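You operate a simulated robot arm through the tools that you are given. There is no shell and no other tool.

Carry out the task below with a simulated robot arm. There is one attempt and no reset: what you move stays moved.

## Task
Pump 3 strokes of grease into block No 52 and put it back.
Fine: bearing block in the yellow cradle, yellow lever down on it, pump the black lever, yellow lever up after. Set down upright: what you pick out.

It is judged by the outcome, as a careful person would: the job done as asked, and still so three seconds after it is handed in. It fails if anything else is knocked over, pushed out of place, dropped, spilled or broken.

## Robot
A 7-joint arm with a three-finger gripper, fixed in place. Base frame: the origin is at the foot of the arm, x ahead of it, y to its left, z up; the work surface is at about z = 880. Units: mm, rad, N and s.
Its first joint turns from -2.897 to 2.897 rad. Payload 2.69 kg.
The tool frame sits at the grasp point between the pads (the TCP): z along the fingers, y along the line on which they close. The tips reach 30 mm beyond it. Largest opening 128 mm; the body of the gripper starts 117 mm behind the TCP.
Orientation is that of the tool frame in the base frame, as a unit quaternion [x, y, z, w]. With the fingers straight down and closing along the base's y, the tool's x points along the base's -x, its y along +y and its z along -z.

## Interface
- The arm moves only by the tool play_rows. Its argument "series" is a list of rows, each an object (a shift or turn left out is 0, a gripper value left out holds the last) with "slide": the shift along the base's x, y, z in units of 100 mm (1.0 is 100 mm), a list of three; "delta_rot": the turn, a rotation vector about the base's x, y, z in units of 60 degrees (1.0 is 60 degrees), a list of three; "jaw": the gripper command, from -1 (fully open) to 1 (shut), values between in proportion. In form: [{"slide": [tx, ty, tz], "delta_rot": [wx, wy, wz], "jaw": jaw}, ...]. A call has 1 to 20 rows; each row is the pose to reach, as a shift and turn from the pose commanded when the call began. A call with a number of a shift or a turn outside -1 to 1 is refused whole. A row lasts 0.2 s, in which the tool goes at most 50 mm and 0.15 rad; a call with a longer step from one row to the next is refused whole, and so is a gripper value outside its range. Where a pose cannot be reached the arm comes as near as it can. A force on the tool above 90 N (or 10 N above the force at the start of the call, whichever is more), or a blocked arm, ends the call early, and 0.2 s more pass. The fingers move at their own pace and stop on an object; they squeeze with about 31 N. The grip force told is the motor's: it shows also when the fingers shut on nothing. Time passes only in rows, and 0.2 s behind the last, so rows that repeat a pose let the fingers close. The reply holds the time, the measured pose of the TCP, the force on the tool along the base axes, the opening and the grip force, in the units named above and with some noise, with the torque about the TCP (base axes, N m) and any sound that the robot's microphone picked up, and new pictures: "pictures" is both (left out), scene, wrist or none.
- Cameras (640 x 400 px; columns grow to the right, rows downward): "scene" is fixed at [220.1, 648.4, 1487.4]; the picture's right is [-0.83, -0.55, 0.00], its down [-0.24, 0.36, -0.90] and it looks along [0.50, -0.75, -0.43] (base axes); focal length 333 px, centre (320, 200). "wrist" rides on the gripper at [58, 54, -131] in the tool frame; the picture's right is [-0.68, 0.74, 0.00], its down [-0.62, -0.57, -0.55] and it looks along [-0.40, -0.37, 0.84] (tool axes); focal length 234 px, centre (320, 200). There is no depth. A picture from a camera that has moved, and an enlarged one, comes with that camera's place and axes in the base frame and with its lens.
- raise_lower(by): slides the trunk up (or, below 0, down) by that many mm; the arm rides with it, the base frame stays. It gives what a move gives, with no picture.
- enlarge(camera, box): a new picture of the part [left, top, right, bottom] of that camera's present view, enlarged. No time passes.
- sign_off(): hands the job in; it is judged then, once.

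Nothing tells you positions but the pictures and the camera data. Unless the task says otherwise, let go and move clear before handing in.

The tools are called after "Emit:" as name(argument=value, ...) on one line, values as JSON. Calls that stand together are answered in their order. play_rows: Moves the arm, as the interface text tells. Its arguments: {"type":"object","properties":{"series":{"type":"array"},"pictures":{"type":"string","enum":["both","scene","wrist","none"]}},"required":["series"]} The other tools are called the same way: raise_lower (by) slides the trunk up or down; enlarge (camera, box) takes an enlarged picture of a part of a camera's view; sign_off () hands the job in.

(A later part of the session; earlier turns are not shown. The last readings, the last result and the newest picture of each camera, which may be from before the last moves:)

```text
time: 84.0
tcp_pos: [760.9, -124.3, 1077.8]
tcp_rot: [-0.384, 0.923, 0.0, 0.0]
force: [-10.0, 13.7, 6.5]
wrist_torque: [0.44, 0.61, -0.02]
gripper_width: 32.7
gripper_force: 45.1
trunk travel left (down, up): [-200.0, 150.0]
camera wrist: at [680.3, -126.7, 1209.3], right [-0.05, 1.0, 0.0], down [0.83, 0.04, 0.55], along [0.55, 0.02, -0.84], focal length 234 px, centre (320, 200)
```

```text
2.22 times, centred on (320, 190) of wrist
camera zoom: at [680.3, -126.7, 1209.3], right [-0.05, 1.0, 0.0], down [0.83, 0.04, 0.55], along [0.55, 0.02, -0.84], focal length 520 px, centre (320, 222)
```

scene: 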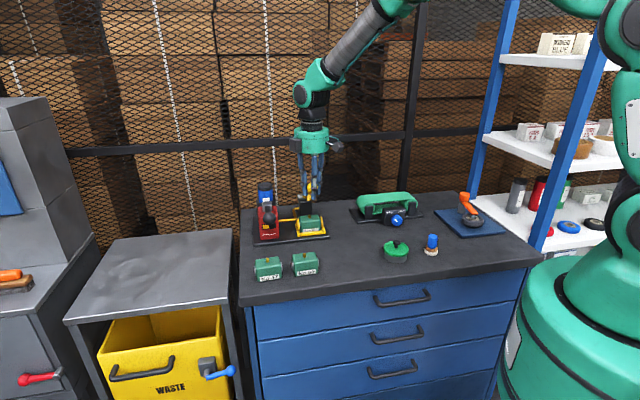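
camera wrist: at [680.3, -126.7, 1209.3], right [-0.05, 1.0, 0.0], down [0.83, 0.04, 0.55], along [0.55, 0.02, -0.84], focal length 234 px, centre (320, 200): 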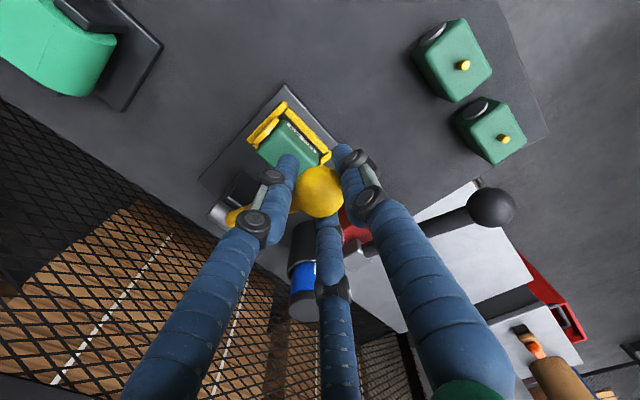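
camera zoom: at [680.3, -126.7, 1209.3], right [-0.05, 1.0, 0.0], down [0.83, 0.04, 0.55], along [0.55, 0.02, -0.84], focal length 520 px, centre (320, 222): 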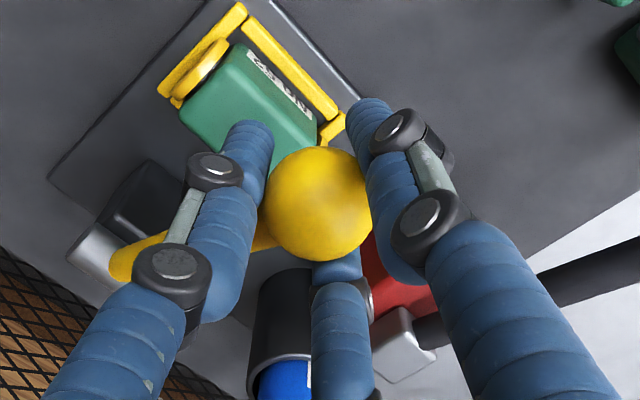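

Emit:
play_rows(series=[{"slide": [0.03, -0.03, 0.072]}, {"slide": [0.059, -0.059, 0.142]}, {"slide": [0.098, -0.098, 0.205]}, {"slide": [0.139, -0.139, 0.263]}, {"slide": [0.181, -0.181, 0.32]}, {"slide": [0.224, -0.224, 0.375]}, {"slide": [0.27, -0.27, 0.427]}, {"slide": [0.317, -0.317, 0.475]}, {"slide": [0.366, -0.366, 0.521]}, {"slide": [0.415, -0.415, 0.564]}, {"slide": [0.466, -0.466, 0.603]}, {"slide": [0.518, -0.518, 0.64]}, {"slide": [0.518, -0.518, 0.64]}], pictures="both")

Emit:
enlarge(camera="scene", box=[260, 120, 350, 240])

Emit:
enlarge(camera="wrist", box=[220, 100, 420, 280])

```text
time: 86.8
tcp_pos: [812.3, -175.6, 1140.3]
tcp_rot: [-0.385, 0.923, -0.001, 0.0]
force: [-4.8, 6.0, 7.1]
wrist_torque: [0.43, 0.32, 0.02]
gripper_width: 32.8
gripper_force: 45.1
trunk travel left (down, up): [-200.0, 150.0]
camera wrist: at [732.2, -178.5, 1273.0], right [-0.05, 1.0, 0.0], down [0.83, 0.04, 0.55], along [0.55, 0.02, -0.84], focal length 234 px, centre (320, 200)
```

scene: 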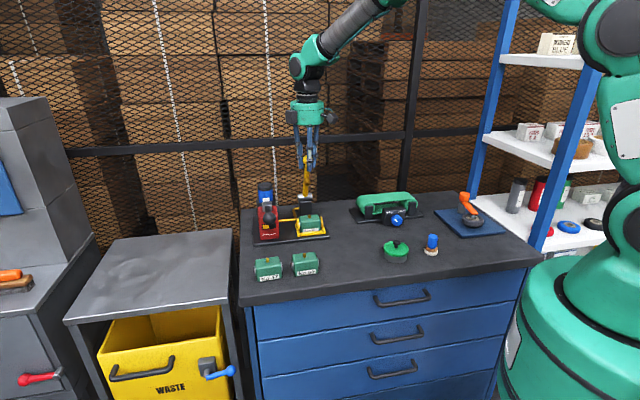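
wrist: 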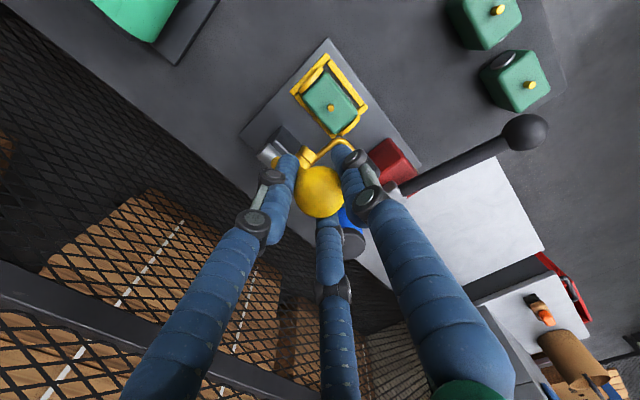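

```text
3.33 times, centred on (305, 180) of scene
camera zoom: at [220.1, 648.4, 1487.4], right [-0.83, -0.55, 0.0], down [-0.24, 0.36, -0.9], along [0.5, -0.75, -0.43], focal length 1110 px, centre (370, 267)
```

zoom: 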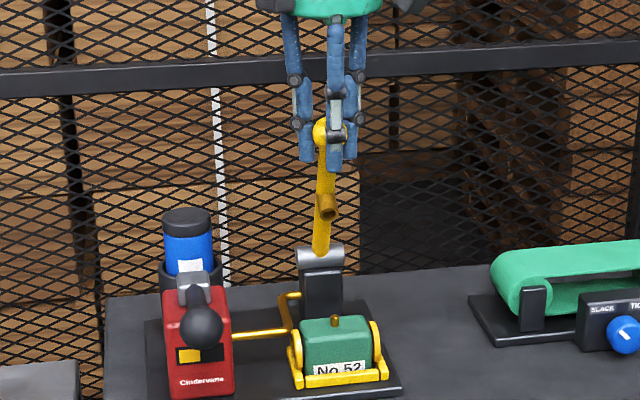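

```text
2.22 times, centred on (320, 190) of wrist
camera zoom: at [732.2, -178.5, 1273.0], right [-0.05, 1.0, 0.0], down [0.83, 0.04, 0.55], along [0.55, 0.02, -0.84], focal length 520 px, centre (320, 222)
```

zoom: 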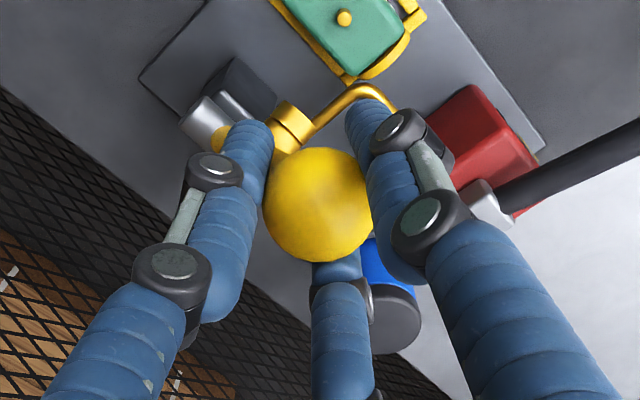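

Emit:
play_rows(series=[{"slide": [0.054, -0.054, 0.033]}, {"slide": [0.108, -0.108, 0.063]}, {"slide": [0.164, -0.164, 0.09]}, {"slide": [0.219, -0.219, 0.113]}, {"slide": [0.276, -0.276, 0.132]}, {"slide": [0.333, -0.333, 0.148]}, {"slide": [0.375, -0.375, 0.157]}, {"slide": [0.418, -0.418, 0.165]}, {"slide": [0.418, -0.418, 0.165]}], pictures="both")

Emit:
enlarge(camera="scene", box=[260, 120, 350, 240])

Emit:
enlarge(camera="wrist", box=[220, 100, 420, 280])

```text
time: 88.8
tcp_pos: [854.7, -217.4, 1155.8]
tcp_rot: [-0.385, 0.923, 0.001, -0.001]
force: [-3.4, 2.7, 1.2]
wrist_torque: [0.46, 0.51, 0.01]
gripper_width: 33.2
gripper_force: 44.5
trunk travel left (down, up): [-200.0, 150.0]
camera wrist: at [774.4, -220.5, 1288.6], right [-0.05, 1.0, 0.0], down [0.84, 0.04, 0.55], along [0.55, 0.02, -0.84], focal length 234 px, centre (320, 200)
```

scene: 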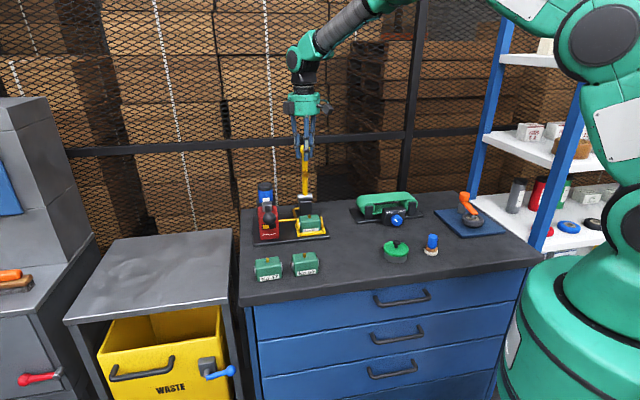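
wrist: 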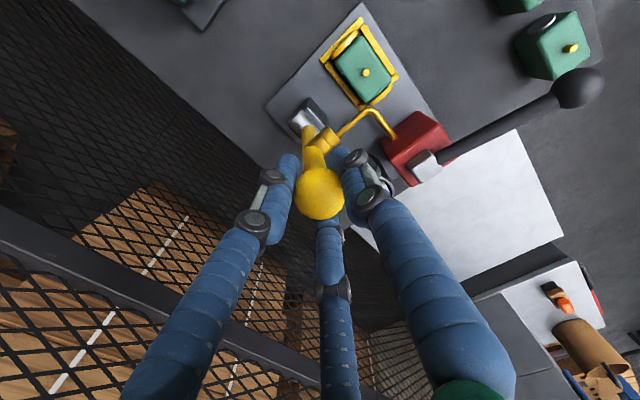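

```text
3.33 times, centred on (305, 180) of scene
camera zoom: at [220.1, 648.4, 1487.4], right [-0.83, -0.55, 0.0], down [-0.24, 0.36, -0.9], along [0.5, -0.75, -0.43], focal length 1110 px, centre (370, 267)
```

zoom: 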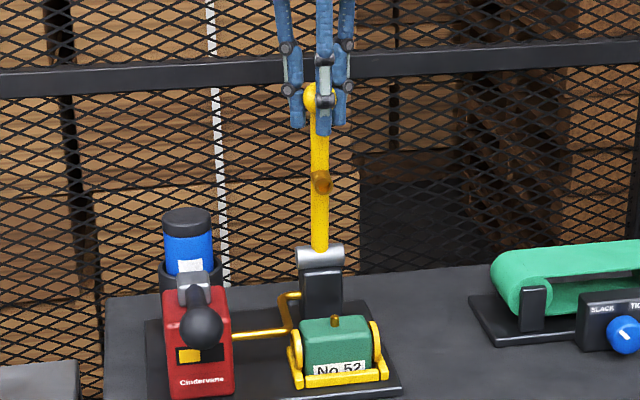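

```text
2.22 times, centred on (320, 190) of wrist
camera zoom: at [774.4, -220.5, 1288.6], right [-0.05, 1.0, 0.0], down [0.84, 0.04, 0.55], along [0.55, 0.02, -0.84], focal length 520 px, centre (320, 222)
```

zoom: 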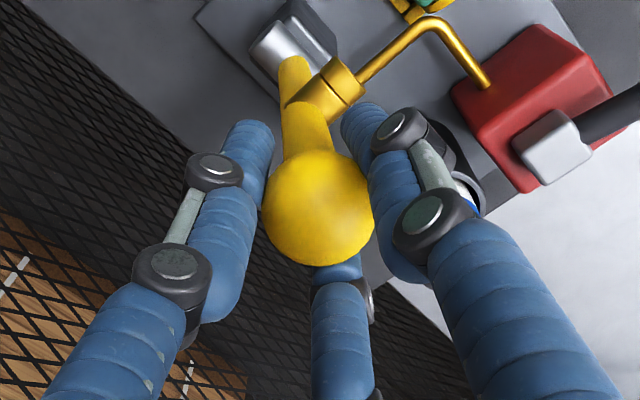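

The lever is nearly at its original upright pose; I push it the last few millimetres and feel for its stop.

Emit:
play_rows(series=[{"slide": [0.015, -0.015, 0.003]}, {"slide": [0.03, -0.03, 0.005]}, {"slide": [0.03, -0.03, 0.005]}], pictures="none")

```text
time: 89.6
tcp_pos: [857.5, -220.3, 1157.3]
tcp_rot: [-0.385, 0.923, 0.0, 0.0]
force: [-5.7, 1.3, 0.6]
wrist_torque: [0.52, 0.67, -0.04]
gripper_width: 33.3
gripper_force: 45.3
trunk travel left (down, up): [-200.0, 150.0]
```

Emit:
play_rows(series=[{"slide": [0.012, -0.012, 0.001]}, {"slide": [0.02, -0.02, 0.002]}, {"slide": [0.02, -0.02, 0.002]}], pictures="none")

```text
time: 90.4
tcp_pos: [859.6, -222.5, 1157.7]
tcp_rot: [-0.384, 0.923, 0.0, -0.002]
force: [-20.1, 11.0, -3.2]
wrist_torque: [0.48, 0.66, 0.03]
gripper_width: 33.2
gripper_force: 44.9
trunk travel left (down, up): [-200.0, 150.0]
```

The upright stop is felt. I release the ball and rise.

Emit:
play_rows(series=[{"slide": [-0.01, 0.01, 0], "jaw": 0.4}, {"slide": [-0.01, 0.01, 0], "jaw": 0.1}, {"slide": [-0.01, 0.01, 0], "jaw": -0.2}, {"slide": [-0.01, 0.01, 0], "jaw": -0.2}, {"slide": [-0.01, 0.01, 0.2], "jaw": -0.2}, {"slide": [-0.01, 0.01, 0.4], "jaw": -0.2}, {"slide": [-0.01, 0.01, 0.6], "jaw": -0.2}, {"slide": [-0.01, 0.01, 0.8], "jaw": -0.2}, {"slide": [-0.01, 0.01, 0.8], "jaw": -0.2}], pictures="both")

Emit:
enlarge(camera="scene", box=[260, 120, 350, 240])

```text
time: 92.4
tcp_pos: [857.7, -221.7, 1237.3]
tcp_rot: [-0.384, 0.923, 0.001, 0.0]
force: [-1.0, 0.7, -0.1]
wrist_torque: [0.0, -0.02, -0.03]
gripper_width: 76.9
gripper_force: 0.0
trunk travel left (down, up): [-200.0, 150.0]
camera wrist: at [777.2, -224.1, 1369.6], right [-0.05, 1.0, 0.0], down [0.84, 0.04, 0.55], along [0.55, 0.03, -0.84], focal length 234 px, centre (320, 200)
```

scene: 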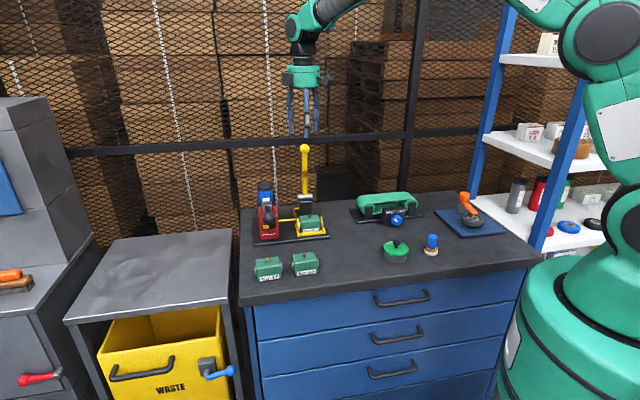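
wrist: 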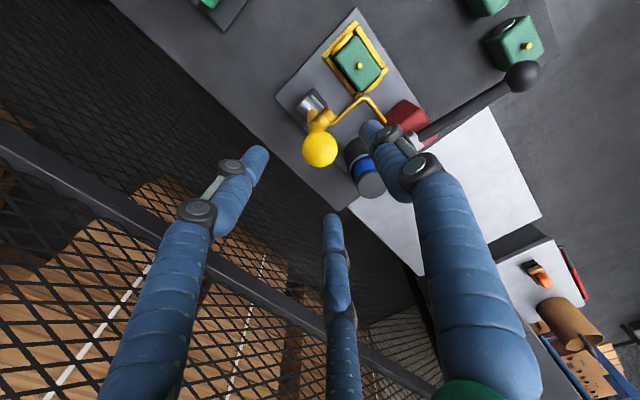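

```text
3.33 times, centred on (305, 180) of scene
camera zoom: at [220.1, 648.4, 1487.4], right [-0.83, -0.55, 0.0], down [-0.24, 0.36, -0.9], along [0.5, -0.75, -0.43], focal length 1110 px, centre (370, 267)
```

zoom: 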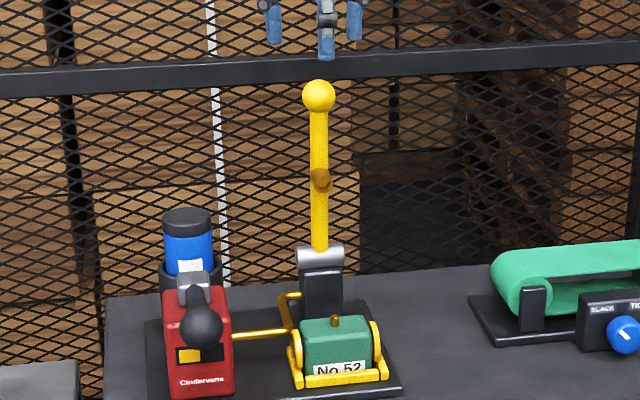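

The lever is back exactly at its original upright position. Now I return along my earlier path to the block: first forward and away from the lever, then down while turning back to the block-gripping orientation.

Emit:
play_rows(series=[{"slide": [-0.25, 0.2, 0]}, {"slide": [-0.5, 0.4, 0]}, {"slide": [-0.75, 0.6, 0]}, {"slide": [-1.0, 0.8, 0]}], pictures="none")

Emit:
play_rows(series=[{"slide": [-0.05, 0.04, -0.25], "delta_rot": [0, 0, -0.126]}, {"slide": [-0.104, 0.08, -0.5], "delta_rot": [0, 0, -0.252]}, {"slide": [-0.104, 0.08, -0.75], "delta_rot": [0, 0, -0.378]}, {"slide": [-0.104, 0.08, -0.987], "delta_rot": [0, 0, -0.504]}], pictures="none")

Emit:
play_rows(series=[{"slide": [0, 0, -0.33]}, {"slide": [0, 0, -0.66]}, {"slide": [0, 0, -1.0]}, {"slide": [0, 0, -1.0]}], pictures="both")

Emit:
enlarge(camera="wrist", box=[220, 120, 440, 320])

Emit:
enlarge(camera="scene", box=[280, 180, 345, 245])

```text
time: 93.4
tcp_pos: [758.8, -142.1, 1237.6]
tcp_rot: [-0.385, 0.923, 0.0, -0.001]
force: [0.3, 0.3, 0.5]
wrist_torque: [0.02, 0.02, -0.01]
gripper_width: 76.7
gripper_force: 0.0
trunk travel left (down, up): [-200.0, 150.0]
```

```text
time: 94.4
tcp_pos: [748.4, -134.0, 1136.9]
tcp_rot: [-0.128, 0.992, -0.001, 0.001]
force: [-0.6, -0.3, 0.3]
wrist_torque: [0.05, -0.02, 0.0]
gripper_width: 76.7
gripper_force: 0.0
trunk travel left (down, up): [-200.0, 150.0]
```

```text
time: 95.4
tcp_pos: [746.2, -132.6, 1038.1]
tcp_rot: [-0.129, 0.992, 0.0, 0.0]
force: [0.1, -0.9, 0.1]
wrist_torque: [-0.03, 0.0, 0.01]
gripper_width: 76.7
gripper_force: 0.1
trunk travel left (down, up): [-200.0, 150.0]
camera wrist: at [674.8, -95.6, 1170.5], right [0.46, 0.89, 0.0], down [0.74, -0.39, 0.55], along [0.49, -0.25, -0.84], focal length 234 px, centre (320, 200)
```

scene: 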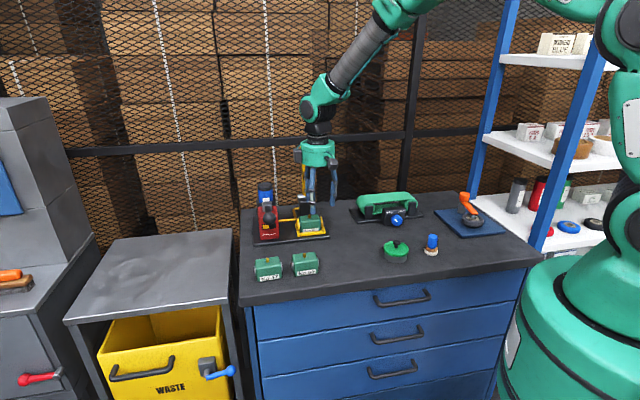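
wrist: 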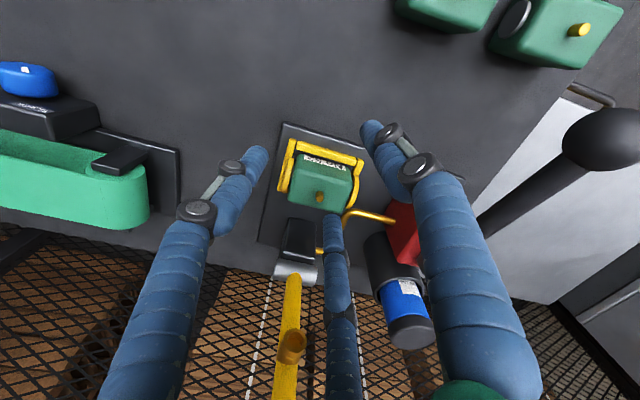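

```text
2.00 times, centred on (330, 220) of wrist
camera zoom: at [674.8, -95.6, 1170.5], right [0.46, 0.89, 0.0], down [0.74, -0.39, 0.55], along [0.49, -0.25, -0.84], focal length 468 px, centre (300, 160)
```

zoom: 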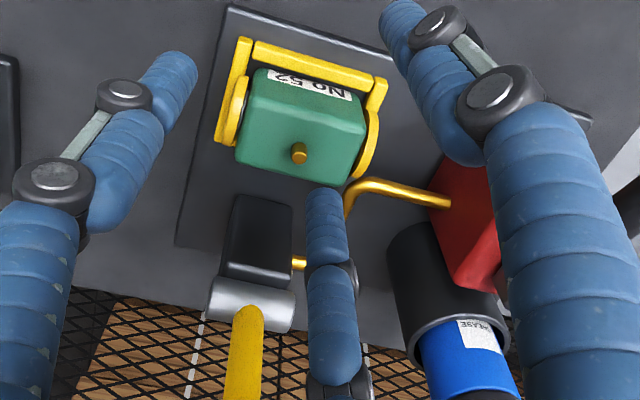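

```text
6.15 times, centred on (312, 212) of scene
camera zoom: at [220.1, 648.4, 1487.4], right [-0.83, -0.55, 0.0], down [-0.24, 0.36, -0.9], along [0.5, -0.75, -0.43], focal length 2050 px, centre (366, 123)
```

zoom: 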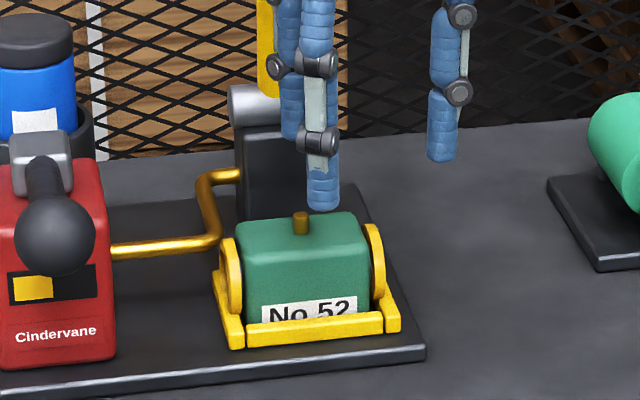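

Block No 52 is where I left it, with grease rings on both bearing faces. I'll approach with the grasp shifted ~4.5 mm to the right so the third finger stays clear of the grease ring.

Emit:
play_rows(series=[{"slide": [0.1, -0.12, 0]}, {"slide": [0.25, -0.3, 0]}, {"slide": [0.368, -0.432, 0]}, {"slide": [0.368, -0.432, -0.2]}, {"slide": [0.368, -0.432, -0.4]}, {"slide": [0.368, -0.432, -0.4]}], pictures="both")

Emit:
enlarge(camera="wrist", box=[230, 90, 430, 270])

Emit:
enlarge(camera="scene", box=[280, 180, 345, 245])

```text
time: 96.8
tcp_pos: [785.3, -175.9, 999.0]
tcp_rot: [-0.13, 0.992, -0.001, 0.0]
force: [0.3, 1.0, -0.7]
wrist_torque: [0.03, 0.06, -0.02]
gripper_width: 76.8
gripper_force: 0.0
trunk travel left (down, up): [-200.0, 150.0]
camera wrist: at [714.4, -139.2, 1131.0], right [0.46, 0.89, 0.0], down [0.74, -0.39, 0.55], along [0.49, -0.25, -0.84], focal length 234 px, centre (320, 200)
```

scene: 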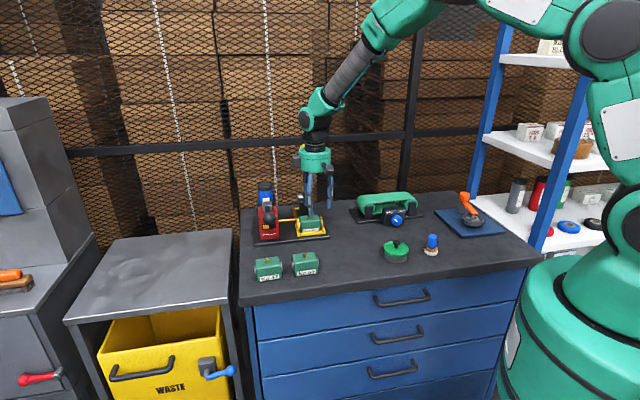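
wrist: 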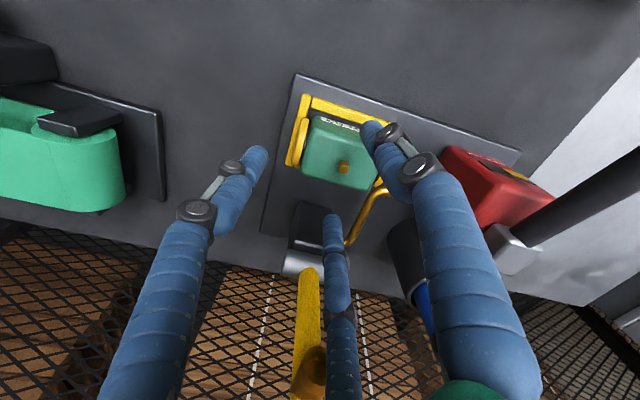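

```text
2.22 times, centred on (330, 180) of wrist
camera zoom: at [714.4, -139.2, 1131.0], right [0.46, 0.89, 0.0], down [0.74, -0.39, 0.55], along [0.49, -0.25, -0.84], focal length 520 px, centre (298, 244)
```

zoom: 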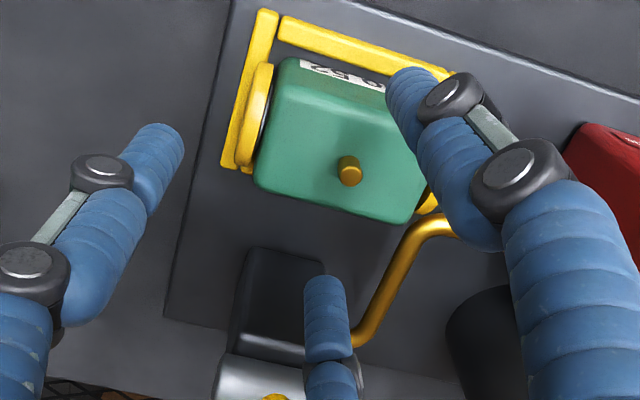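

```text
6.15 times, centred on (312, 212) of scene
camera zoom: at [220.1, 648.4, 1487.4], right [-0.83, -0.55, 0.0], down [-0.24, 0.36, -0.9], along [0.5, -0.75, -0.43], focal length 2050 px, centre (366, 123)
```

zoom: 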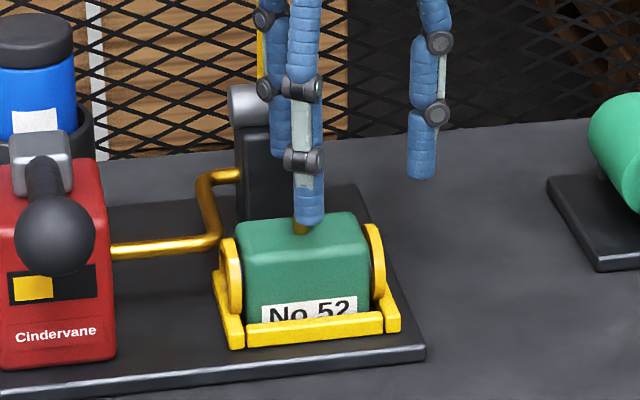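

Emit:
play_rows(series=[{"slide": [0, 0, -0.15]}, {"slide": [0, 0, -0.3]}, {"slide": [0, 0, -0.45]}, {"slide": [0, 0, -0.6]}, {"slide": [0, 0, -0.6]}], pictures="both")

Emit:
enlarge(camera="wrist", box=[230, 90, 430, 270])

Emit:
enlarge(camera="scene", box=[280, 185, 345, 245])

```text
time: 98.0
tcp_pos: [786.6, -177.1, 938.6]
tcp_rot: [-0.129, 0.992, -0.001, -0.001]
force: [0.7, 0.4, -0.3]
wrist_torque: [0.0, 0.01, 0.0]
gripper_width: 76.8
gripper_force: 0.1
trunk travel left (down, up): [-200.0, 150.0]
camera wrist: at [714.9, -139.3, 1070.1], right [0.46, 0.89, 0.0], down [0.74, -0.39, 0.55], along [0.49, -0.25, -0.84], focal length 234 px, centre (320, 200)
```

scene: 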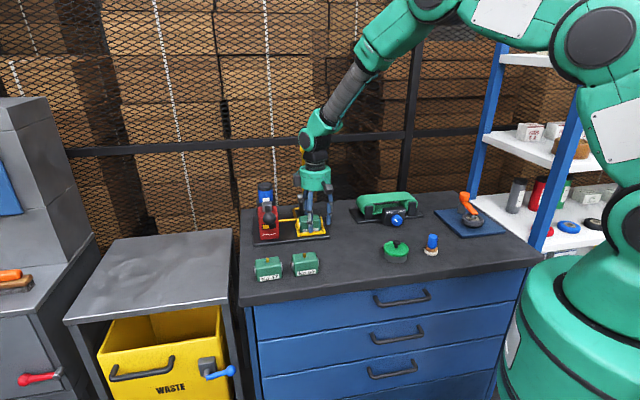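
wrist: 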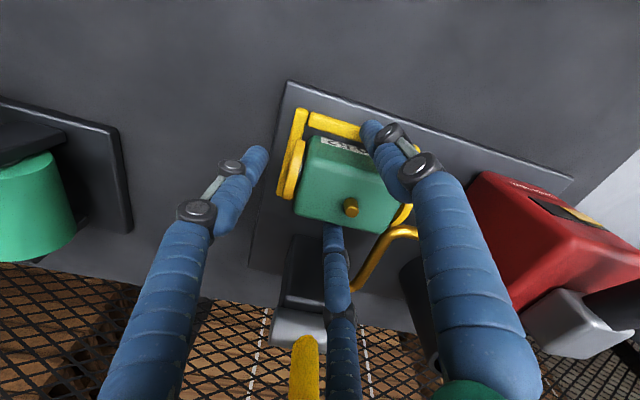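

```text
2.22 times, centred on (330, 180) of wrist
camera zoom: at [714.9, -139.3, 1070.1], right [0.46, 0.89, 0.0], down [0.74, -0.39, 0.55], along [0.49, -0.25, -0.84], focal length 520 px, centre (298, 244)
```

zoom: 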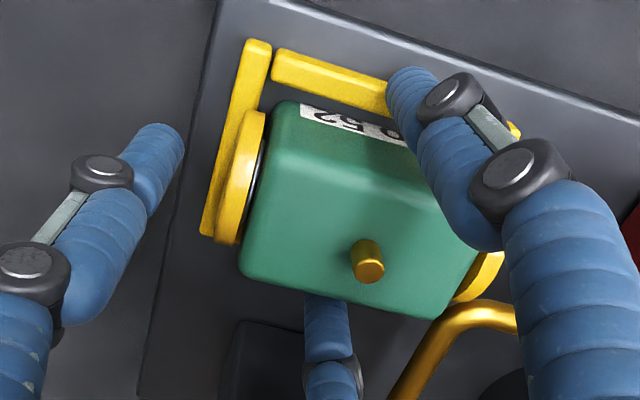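

```text
6.67 times, centred on (312, 215) of scene
camera zoom: at [220.1, 648.4, 1487.4], right [-0.83, -0.55, 0.0], down [-0.24, 0.36, -0.9], along [0.5, -0.75, -0.43], focal length 2221 px, centre (370, 100)
```

zoom: 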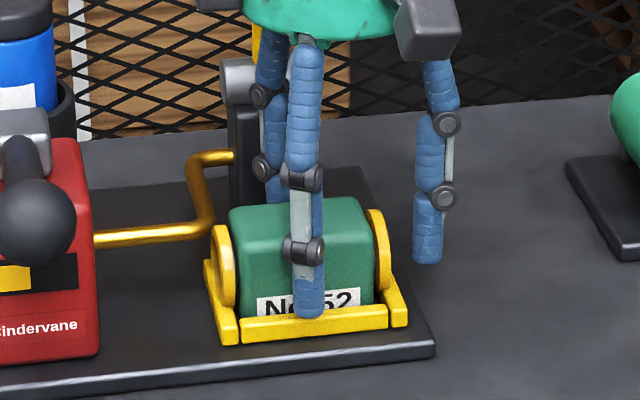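

Emit:
play_rows(series=[{"jaw": -0.05}, {"jaw": 0.06}, {"jaw": 0.12}, {"jaw": 0.18}, {"jaw": 0.25}, {"jaw": 0.4}, {"jaw": 0.4}], pictures="both")

Emit:
enlarge(camera="wrist", box=[230, 90, 430, 270])

```text
time: 99.6
tcp_pos: [784.8, -176.6, 938.3]
tcp_rot: [-0.13, 0.991, -0.001, 0.0]
force: [1.9, 0.8, 0.4]
wrist_torque: [0.06, -0.11, 0.02]
gripper_width: 54.1
gripper_force: 31.4
trunk travel left (down, up): [-200.0, 150.0]
camera wrist: at [714.7, -139.1, 1070.4], right [0.46, 0.89, 0.0], down [0.74, -0.39, 0.55], along [0.49, -0.25, -0.84], focal length 234 px, centre (320, 200)
```

scene: 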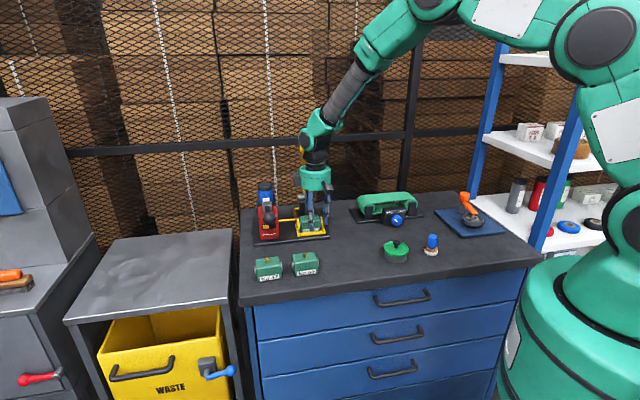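
wrist: 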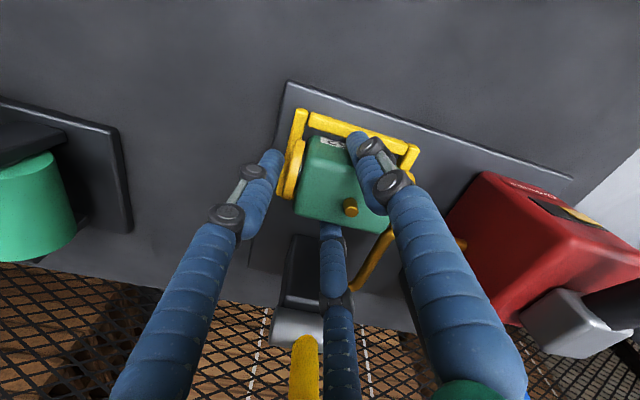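

```text
2.22 times, centred on (330, 180) of wrist
camera zoom: at [714.7, -139.1, 1070.4], right [0.46, 0.89, 0.0], down [0.74, -0.39, 0.55], along [0.49, -0.25, -0.84], focal length 520 px, centre (298, 244)
```

zoom: 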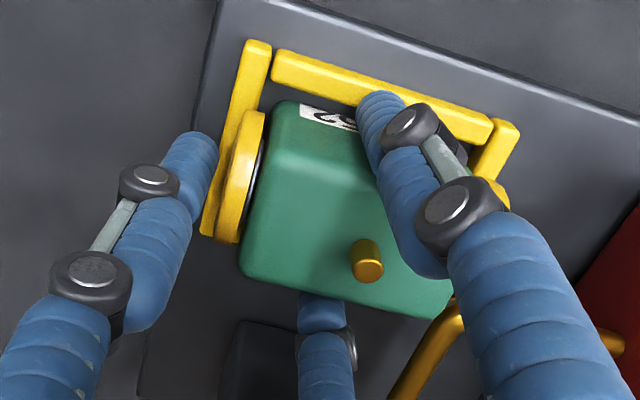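

Firm grip, block unmoved. I lift it straight out of the cradle.

Emit:
play_rows(series=[{"slide": [0, 0, 0.05]}, {"slide": [0, 0, 0.15]}, {"slide": [0, 0, 0.3]}, {"slide": [0, 0, 0.45]}, {"slide": [0, 0, 0.6]}, {"slide": [0, 0, 0.7]}, {"slide": [0, 0, 0.7]}], pictures="both")

Emit:
enlarge(camera="scene", box=[275, 165, 350, 245])

Emit:
enlarge(camera="wrist", box=[230, 90, 430, 270])

```text
time: 101.2
tcp_pos: [784.5, -177.0, 1009.8]
tcp_rot: [-0.129, 0.992, 0.0, 0.0]
force: [-0.5, -0.5, -6.9]
wrist_torque: [-0.08, 0.07, 0.0]
gripper_width: 54.1
gripper_force: 30.9
trunk travel left (down, up): [-200.0, 150.0]
camera wrist: at [714.0, -139.8, 1141.5], right [0.46, 0.89, 0.0], down [0.74, -0.39, 0.55], along [0.49, -0.25, -0.84], focal length 234 px, centre (320, 200)
```

scene: 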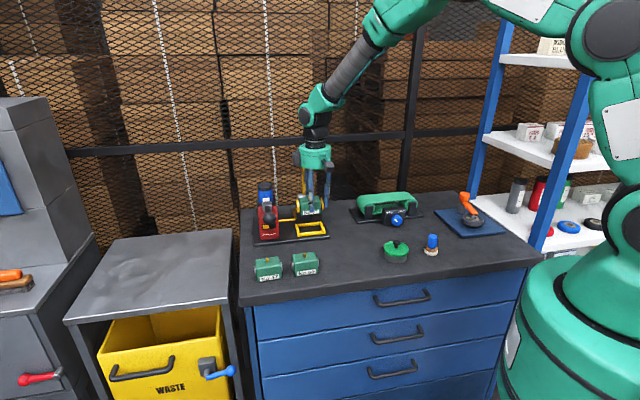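
wrist: 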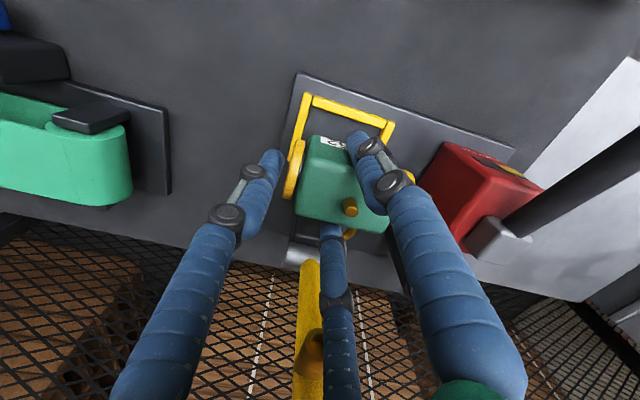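

```text
5.00 times, centred on (312, 205) of scene
camera zoom: at [220.1, 648.4, 1487.4], right [-0.83, -0.55, 0.0], down [-0.24, 0.36, -0.9], along [0.5, -0.75, -0.43], focal length 1666 px, centre (358, 175)
```

zoom: 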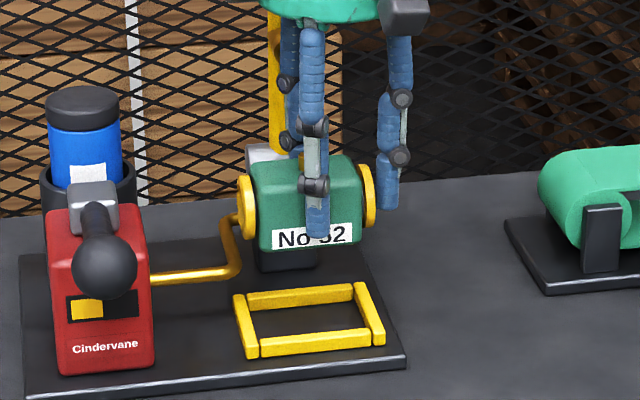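

```text
2.22 times, centred on (330, 180) of wrist
camera zoom: at [714.0, -139.8, 1141.5], right [0.46, 0.89, 0.0], down [0.74, -0.39, 0.55], along [0.49, -0.25, -0.84], focal length 520 px, centre (298, 244)
```

zoom: 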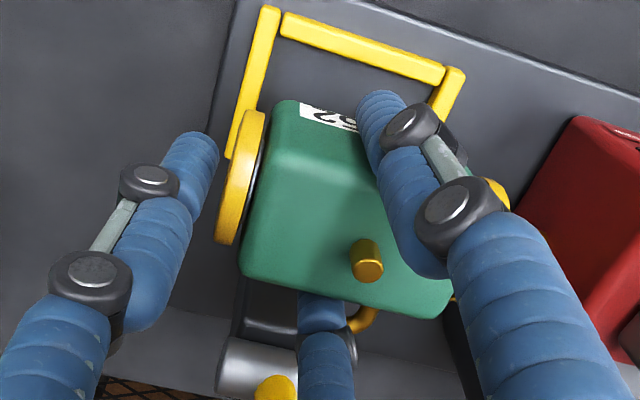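

The block is out cleanly. I carry it back to above its original spot.

Emit:
play_rows(series=[{"slide": [-0.2, 0.11, 0]}, {"slide": [-0.4, 0.22, 0]}, {"slide": [-0.6, 0.33, 0]}, {"slide": [-0.8, 0.44, 0]}, {"slide": [-0.94, 0.53, 0]}, {"slide": [-0.94, 0.53, 0]}], pictures="none")

Emit:
play_rows(series=[{"slide": [-0.2, 0.11, 0]}, {"slide": [-0.4, 0.22, 0]}, {"slide": [-0.6, 0.33, 0]}, {"slide": [-0.8, 0.44, 0]}, {"slide": [-0.937, 0.526, -0.015]}, {"slide": [-0.937, 0.526, -0.015]}], pictures="none")

Emit:
play_rows(series=[{"slide": [0, 0, -0.15]}, {"slide": [0, 0, -0.3]}, {"slide": [0, 0, -0.45]}, {"slide": [0, 0, -0.6]}, {"slide": [0, 0, -0.6]}], pictures="both")

Emit:
enlarge(camera="scene", box=[300, 210, 380, 280])

Emit:
enlarge(camera="wrist", box=[230, 90, 430, 270])

```text
time: 102.6
tcp_pos: [691.6, -122.6, 1009.1]
tcp_rot: [-0.129, 0.992, 0.001, 0.0]
force: [-0.3, 0.0, -5.4]
wrist_torque: [-0.07, 0.1, 0.01]
gripper_width: 54.4
gripper_force: 30.9
trunk travel left (down, up): [-200.0, 150.0]
```

```text
time: 104.0
tcp_pos: [598.6, -71.0, 1006.2]
tcp_rot: [-0.129, 0.992, 0.0, 0.0]
force: [0.2, 1.0, -5.8]
wrist_torque: [-0.08, 0.08, -0.03]
gripper_width: 54.4
gripper_force: 30.8
trunk travel left (down, up): [-200.0, 150.0]
```

```text
time: 105.2
tcp_pos: [597.7, -70.6, 945.9]
tcp_rot: [-0.13, 0.992, 0.0, -0.001]
force: [-0.6, -0.6, -6.5]
wrist_torque: [-0.08, 0.14, 0.01]
gripper_width: 54.3
gripper_force: 30.6
trunk travel left (down, up): [-200.0, 150.0]
camera wrist: at [528.1, -33.5, 1078.1], right [0.46, 0.89, 0.0], down [0.74, -0.39, 0.55], along [0.49, -0.25, -0.84], focal length 234 px, centre (320, 200)
```

scene: 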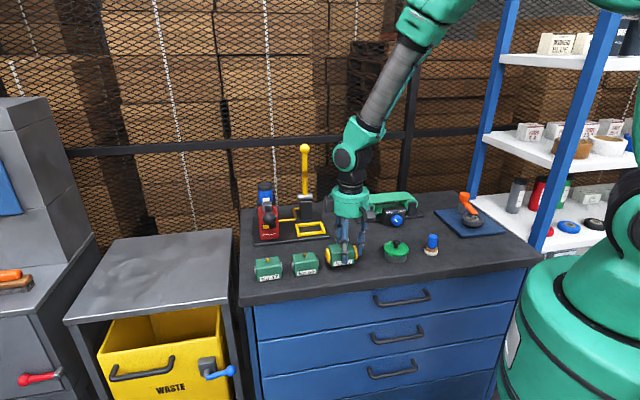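
wrist: 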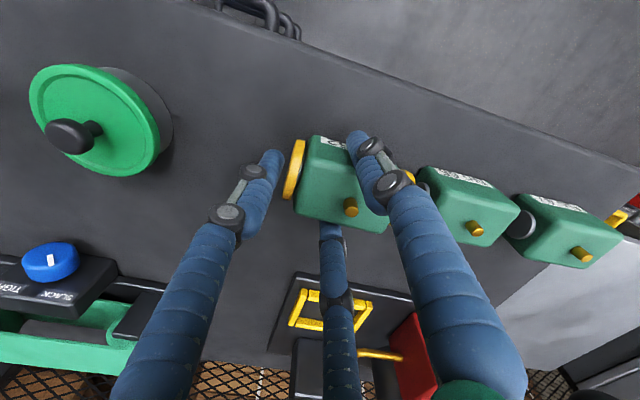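

```text
5.71 times, centred on (340, 245) of scene
camera zoom: at [220.1, 648.4, 1487.4], right [-0.83, -0.55, 0.0], down [-0.24, 0.36, -0.9], along [0.5, -0.75, -0.43], focal length 1903 px, centre (206, -57)
```

zoom: 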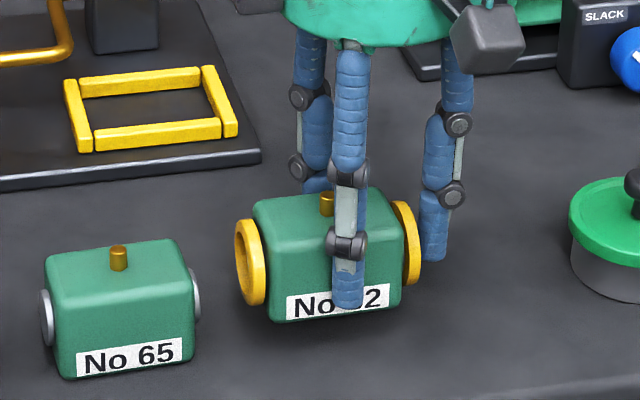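

```text
2.22 times, centred on (330, 180) of wrist
camera zoom: at [528.1, -33.5, 1078.1], right [0.46, 0.89, 0.0], down [0.74, -0.39, 0.55], along [0.49, -0.25, -0.84], focal length 520 px, centre (298, 244)
```

zoom: 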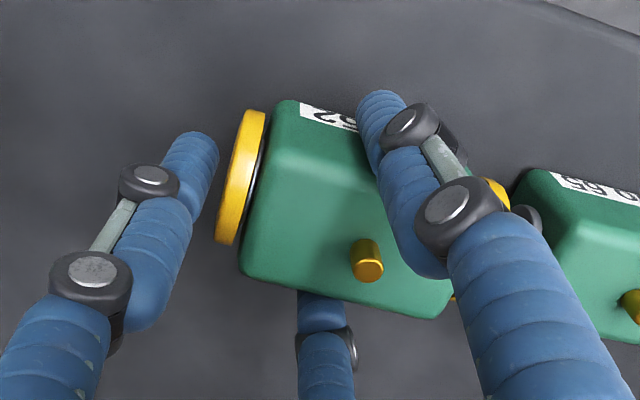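

Block is above its original place, about 20 mm up. Lowering gently until it touches.

Emit:
play_rows(series=[{"slide": [0, 0, -0.06]}, {"slide": [0, 0, -0.12]}, {"slide": [0, 0, -0.17]}, {"slide": [0, 0, -0.17]}], pictures="none")

Emit:
play_rows(series=[{"slide": [0, 0, -0.01]}, {"slide": [0, 0, -0.02]}, {"slide": [0, 0, -0.02]}], pictures="none")

```text
time: 106.2
tcp_pos: [597.1, -72.3, 930.3]
tcp_rot: [-0.13, 0.992, 0.001, 0.0]
force: [0.2, -0.2, -5.1]
wrist_torque: [-0.09, 0.09, 0.0]
gripper_width: 54.4
gripper_force: 30.8
trunk travel left (down, up): [-200.0, 150.0]
```

```text
time: 107.0
tcp_pos: [597.7, -72.0, 927.7]
tcp_rot: [-0.13, 0.992, 0.0, 0.0]
force: [0.3, 0.3, -6.5]
wrist_torque: [-0.14, 0.06, 0.02]
gripper_width: 54.1
gripper_force: 30.7
trunk travel left (down, up): [-200.0, 150.0]
```

Emit:
play_rows(series=[{"slide": [0, 0, -0.01]}, {"slide": [0, 0, -0.015]}, {"slide": [0, 0, -0.015]}], pictures="none")

```text
time: 107.8
tcp_pos: [597.8, -70.9, 926.3]
tcp_rot: [-0.13, 0.992, 0.0, 0.0]
force: [-0.1, 0.7, -5.5]
wrist_torque: [-0.08, 0.07, 0.01]
gripper_width: 54.1
gripper_force: 31.0
trunk travel left (down, up): [-200.0, 150.0]
```

Emit:
play_rows(series=[{"slide": [0, 0, -0.005]}, {"slide": [0, 0, -0.01]}, {"slide": [0, 0, -0.01]}], pictures="none")

Emit:
play_rows(series=[{"slide": [0, 0, -0.005]}, {"slide": [0, 0, -0.01]}, {"slide": [0, 0, -0.01]}], pictures="both")

Emit:
enlarge(camera="scene", box=[300, 210, 380, 280])

```text
time: 108.6
tcp_pos: [597.9, -71.5, 926.8]
tcp_rot: [-0.129, 0.992, 0.0, 0.001]
force: [-0.5, 3.3, 11.5]
wrist_torque: [0.26, 0.05, 0.06]
gripper_width: 54.4
gripper_force: 30.8
trunk travel left (down, up): [-200.0, 150.0]
```

```text
time: 109.4
tcp_pos: [597.6, -72.2, 925.6]
tcp_rot: [-0.13, 0.992, 0.0, 0.001]
force: [-1.7, 5.2, 29.3]
wrist_torque: [0.57, -0.19, 0.13]
gripper_width: 54.3
gripper_force: 30.9
trunk travel left (down, up): [-200.0, 150.0]
camera wrist: at [526.1, -34.1, 1058.2], right [0.46, 0.89, 0.0], down [0.74, -0.39, 0.55], along [0.49, -0.25, -0.83], focal length 234 px, centre (320, 200)
```

scene: 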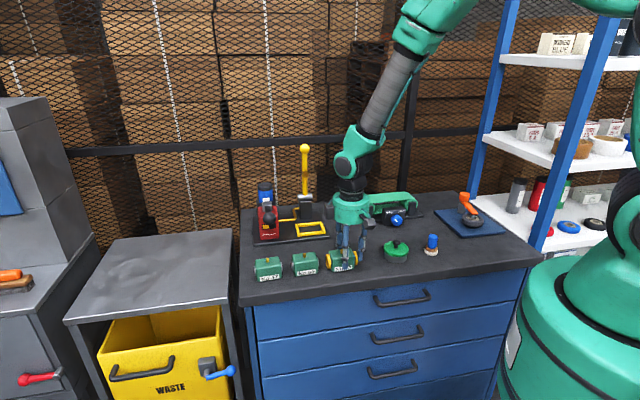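
wrist: 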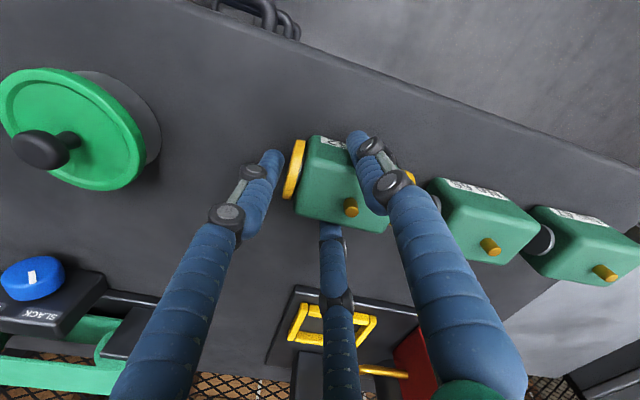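

```text
5.71 times, centred on (340, 245) of scene
camera zoom: at [220.1, 648.4, 1487.4], right [-0.83, -0.55, 0.0], down [-0.24, 0.36, -0.9], along [0.5, -0.75, -0.43], focal length 1903 px, centre (206, -57)
```

zoom: 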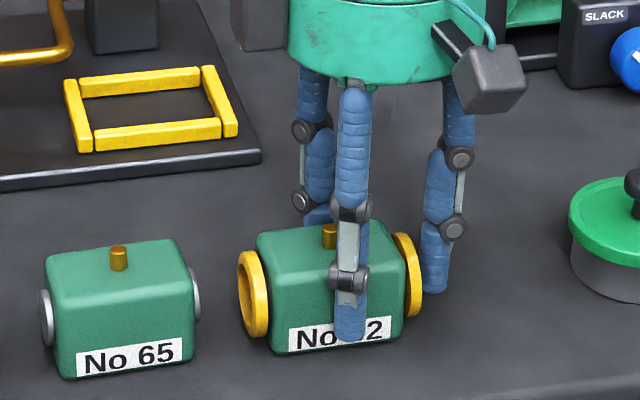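

Touchdown felt. I relieve the pressing force, open the fingers, and check the block.

Emit:
play_rows(series=[{"slide": [0, 0, 0.01]}, {"slide": [0, 0, 0.016]}, {"slide": [0, 0, 0.016]}, {"slide": [0, 0, 0.016], "jaw": 0.12}, {"slide": [0, 0, 0.016], "jaw": 0.06}, {"slide": [0, 0, 0.016], "jaw": -0.05}, {"slide": [0, 0, 0.016], "jaw": -0.2}, {"slide": [0, 0, 0.016], "jaw": -0.2}], pictures="both")

Emit:
enlarge(camera="scene", box=[300, 210, 380, 280])

Emit:
enlarge(camera="wrist", box=[230, 90, 430, 270])

```text
time: 111.2
tcp_pos: [597.2, -71.4, 925.5]
tcp_rot: [-0.13, 0.992, 0.0, 0.0]
force: [-0.3, 0.1, 0.4]
wrist_torque: [-0.02, 0.02, -0.01]
gripper_width: 76.7
gripper_force: 0.1
trunk travel left (down, up): [-200.0, 150.0]
camera wrist: at [526.4, -34.1, 1058.5], right [0.46, 0.89, 0.0], down [0.74, -0.39, 0.55], along [0.49, -0.25, -0.84], focal length 234 px, centre (320, 200)
```

scene: 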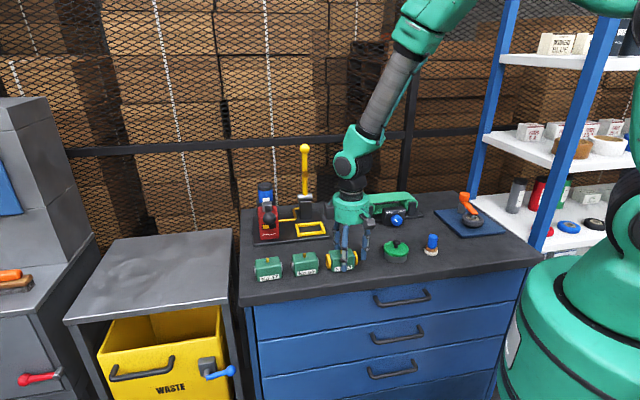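
wrist: 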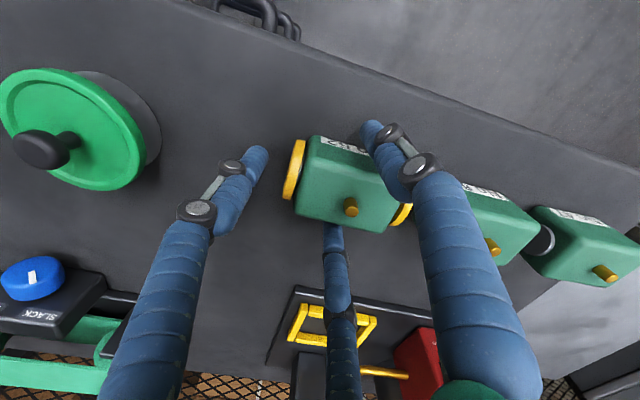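

```text
5.71 times, centred on (340, 245) of scene
camera zoom: at [220.1, 648.4, 1487.4], right [-0.83, -0.55, 0.0], down [-0.24, 0.36, -0.9], along [0.5, -0.75, -0.43], focal length 1903 px, centre (206, -57)
```

zoom: 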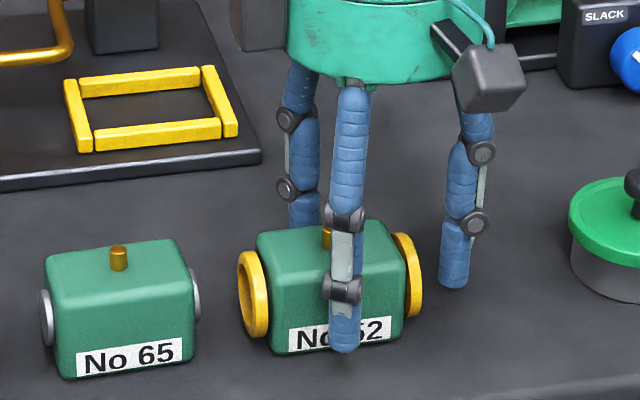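

```text
2.22 times, centred on (330, 180) of wrist
camera zoom: at [526.4, -34.1, 1058.5], right [0.46, 0.89, 0.0], down [0.74, -0.39, 0.55], along [0.49, -0.25, -0.84], focal length 520 px, centre (298, 244)
```

zoom: 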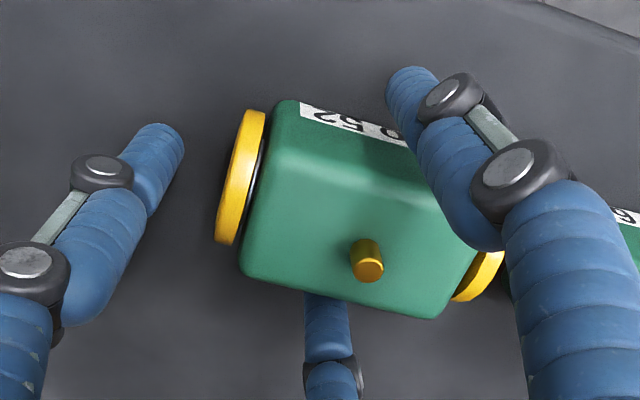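

Block No 52 stands released at its spot. I rise straight up and away, then verify its place against the original picture.

Emit:
play_rows(series=[{"slide": [0, 0, 0.15]}, {"slide": [0, 0, 0.35]}, {"slide": [0, 0, 0.6]}, {"slide": [0, 0, 0.85]}, {"slide": [0, 0, 1.0]}], pictures="none")

Emit:
play_rows(series=[{"slide": [-0.1, 0, 0.3]}, {"slide": [-0.2, 0, 0.6]}, {"slide": [-0.3, -0.1, 0.9]}, {"slide": [-0.3, -0.1, 0.9]}], pictures="both")

Emit:
enlarge(camera="scene", box=[318, 238, 366, 278])

Emit:
enlarge(camera="scene", box=[235, 135, 345, 255])

Emit:
enlarge(camera="scene", box=[240, 230, 370, 300])

```text
time: 112.4
tcp_pos: [595.9, -72.4, 1026.2]
tcp_rot: [-0.129, 0.992, 0.0, 0.0]
force: [-0.4, 1.0, 0.1]
wrist_torque: [-0.01, -0.01, -0.06]
gripper_width: 76.7
gripper_force: 0.0
trunk travel left (down, up): [-200.0, 150.0]
```

```text
time: 113.4
tcp_pos: [568.2, -79.2, 1115.9]
tcp_rot: [-0.13, 0.992, 0.0, 0.0]
force: [0.3, -1.0, 0.1]
wrist_torque: [0.01, -0.02, 0.06]
gripper_width: 76.4
gripper_force: 0.0
trunk travel left (down, up): [-200.0, 150.0]
camera wrist: at [496.3, -42.0, 1248.1], right [0.46, 0.89, 0.0], down [0.74, -0.39, 0.55], along [0.49, -0.25, -0.84], focal length 234 px, centre (320, 200)
```

scene: 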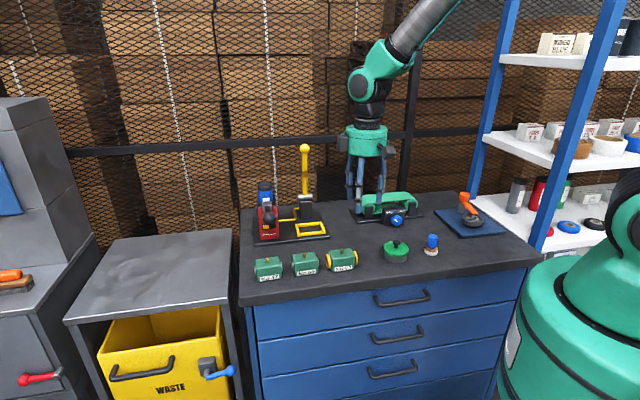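
wrist: 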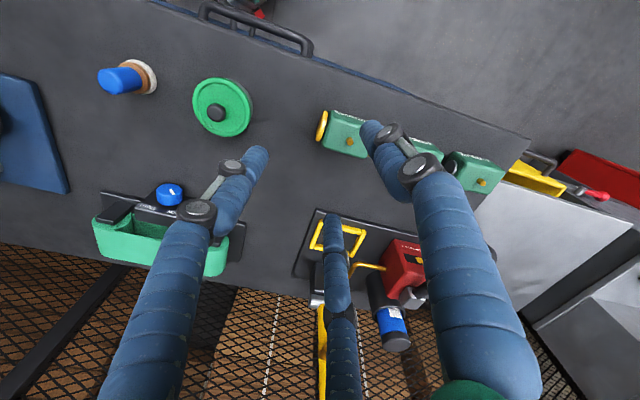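

```text
10.00 times, centred on (342, 258) of scene
camera zoom: at [220.1, 648.4, 1487.4], right [-0.83, -0.55, 0.0], down [-0.24, 0.36, -0.9], along [0.5, -0.75, -0.43], focal length 3331 px, centre (100, -380)
```

zoom: 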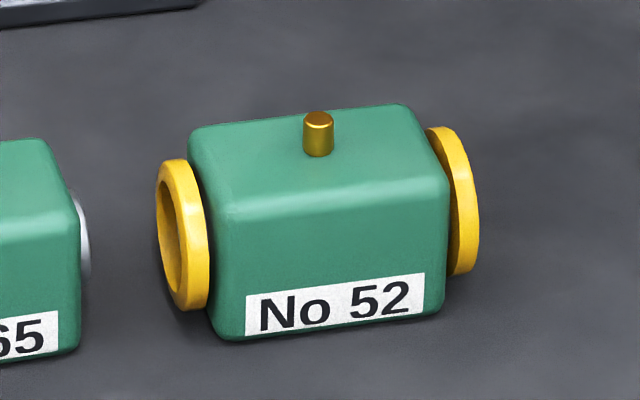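

```text
3.33 times, centred on (290, 195) of scene
camera zoom: at [220.1, 648.4, 1487.4], right [-0.83, -0.55, 0.0], down [-0.24, 0.36, -0.9], along [0.5, -0.75, -0.43], focal length 1110 px, centre (420, 217)
```

zoom: 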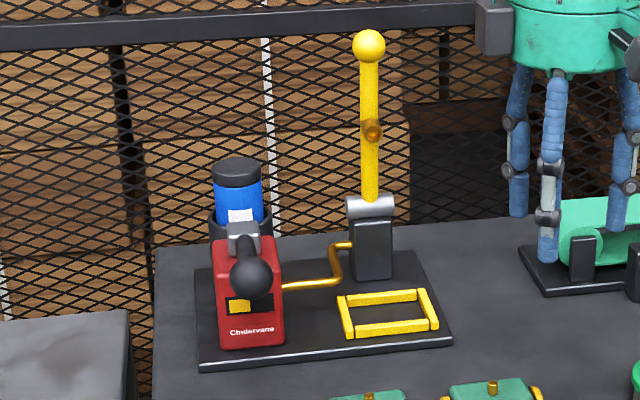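

```text
4.92 times, centred on (305, 265) of scene
camera zoom: at [220.1, 648.4, 1487.4], right [-0.83, -0.55, 0.0], down [-0.24, 0.36, -0.9], along [0.5, -0.75, -0.43], focal length 1640 px, centre (394, -120)
```

zoom: 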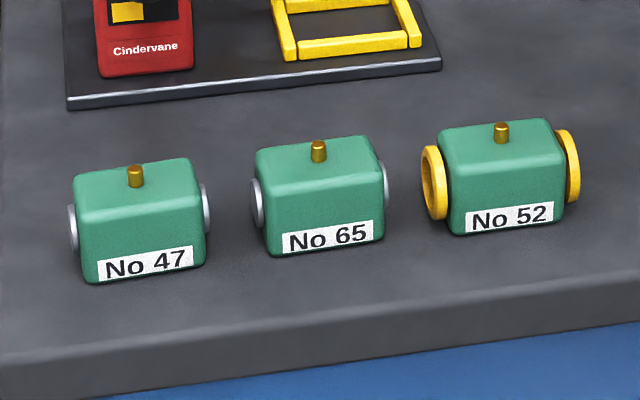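

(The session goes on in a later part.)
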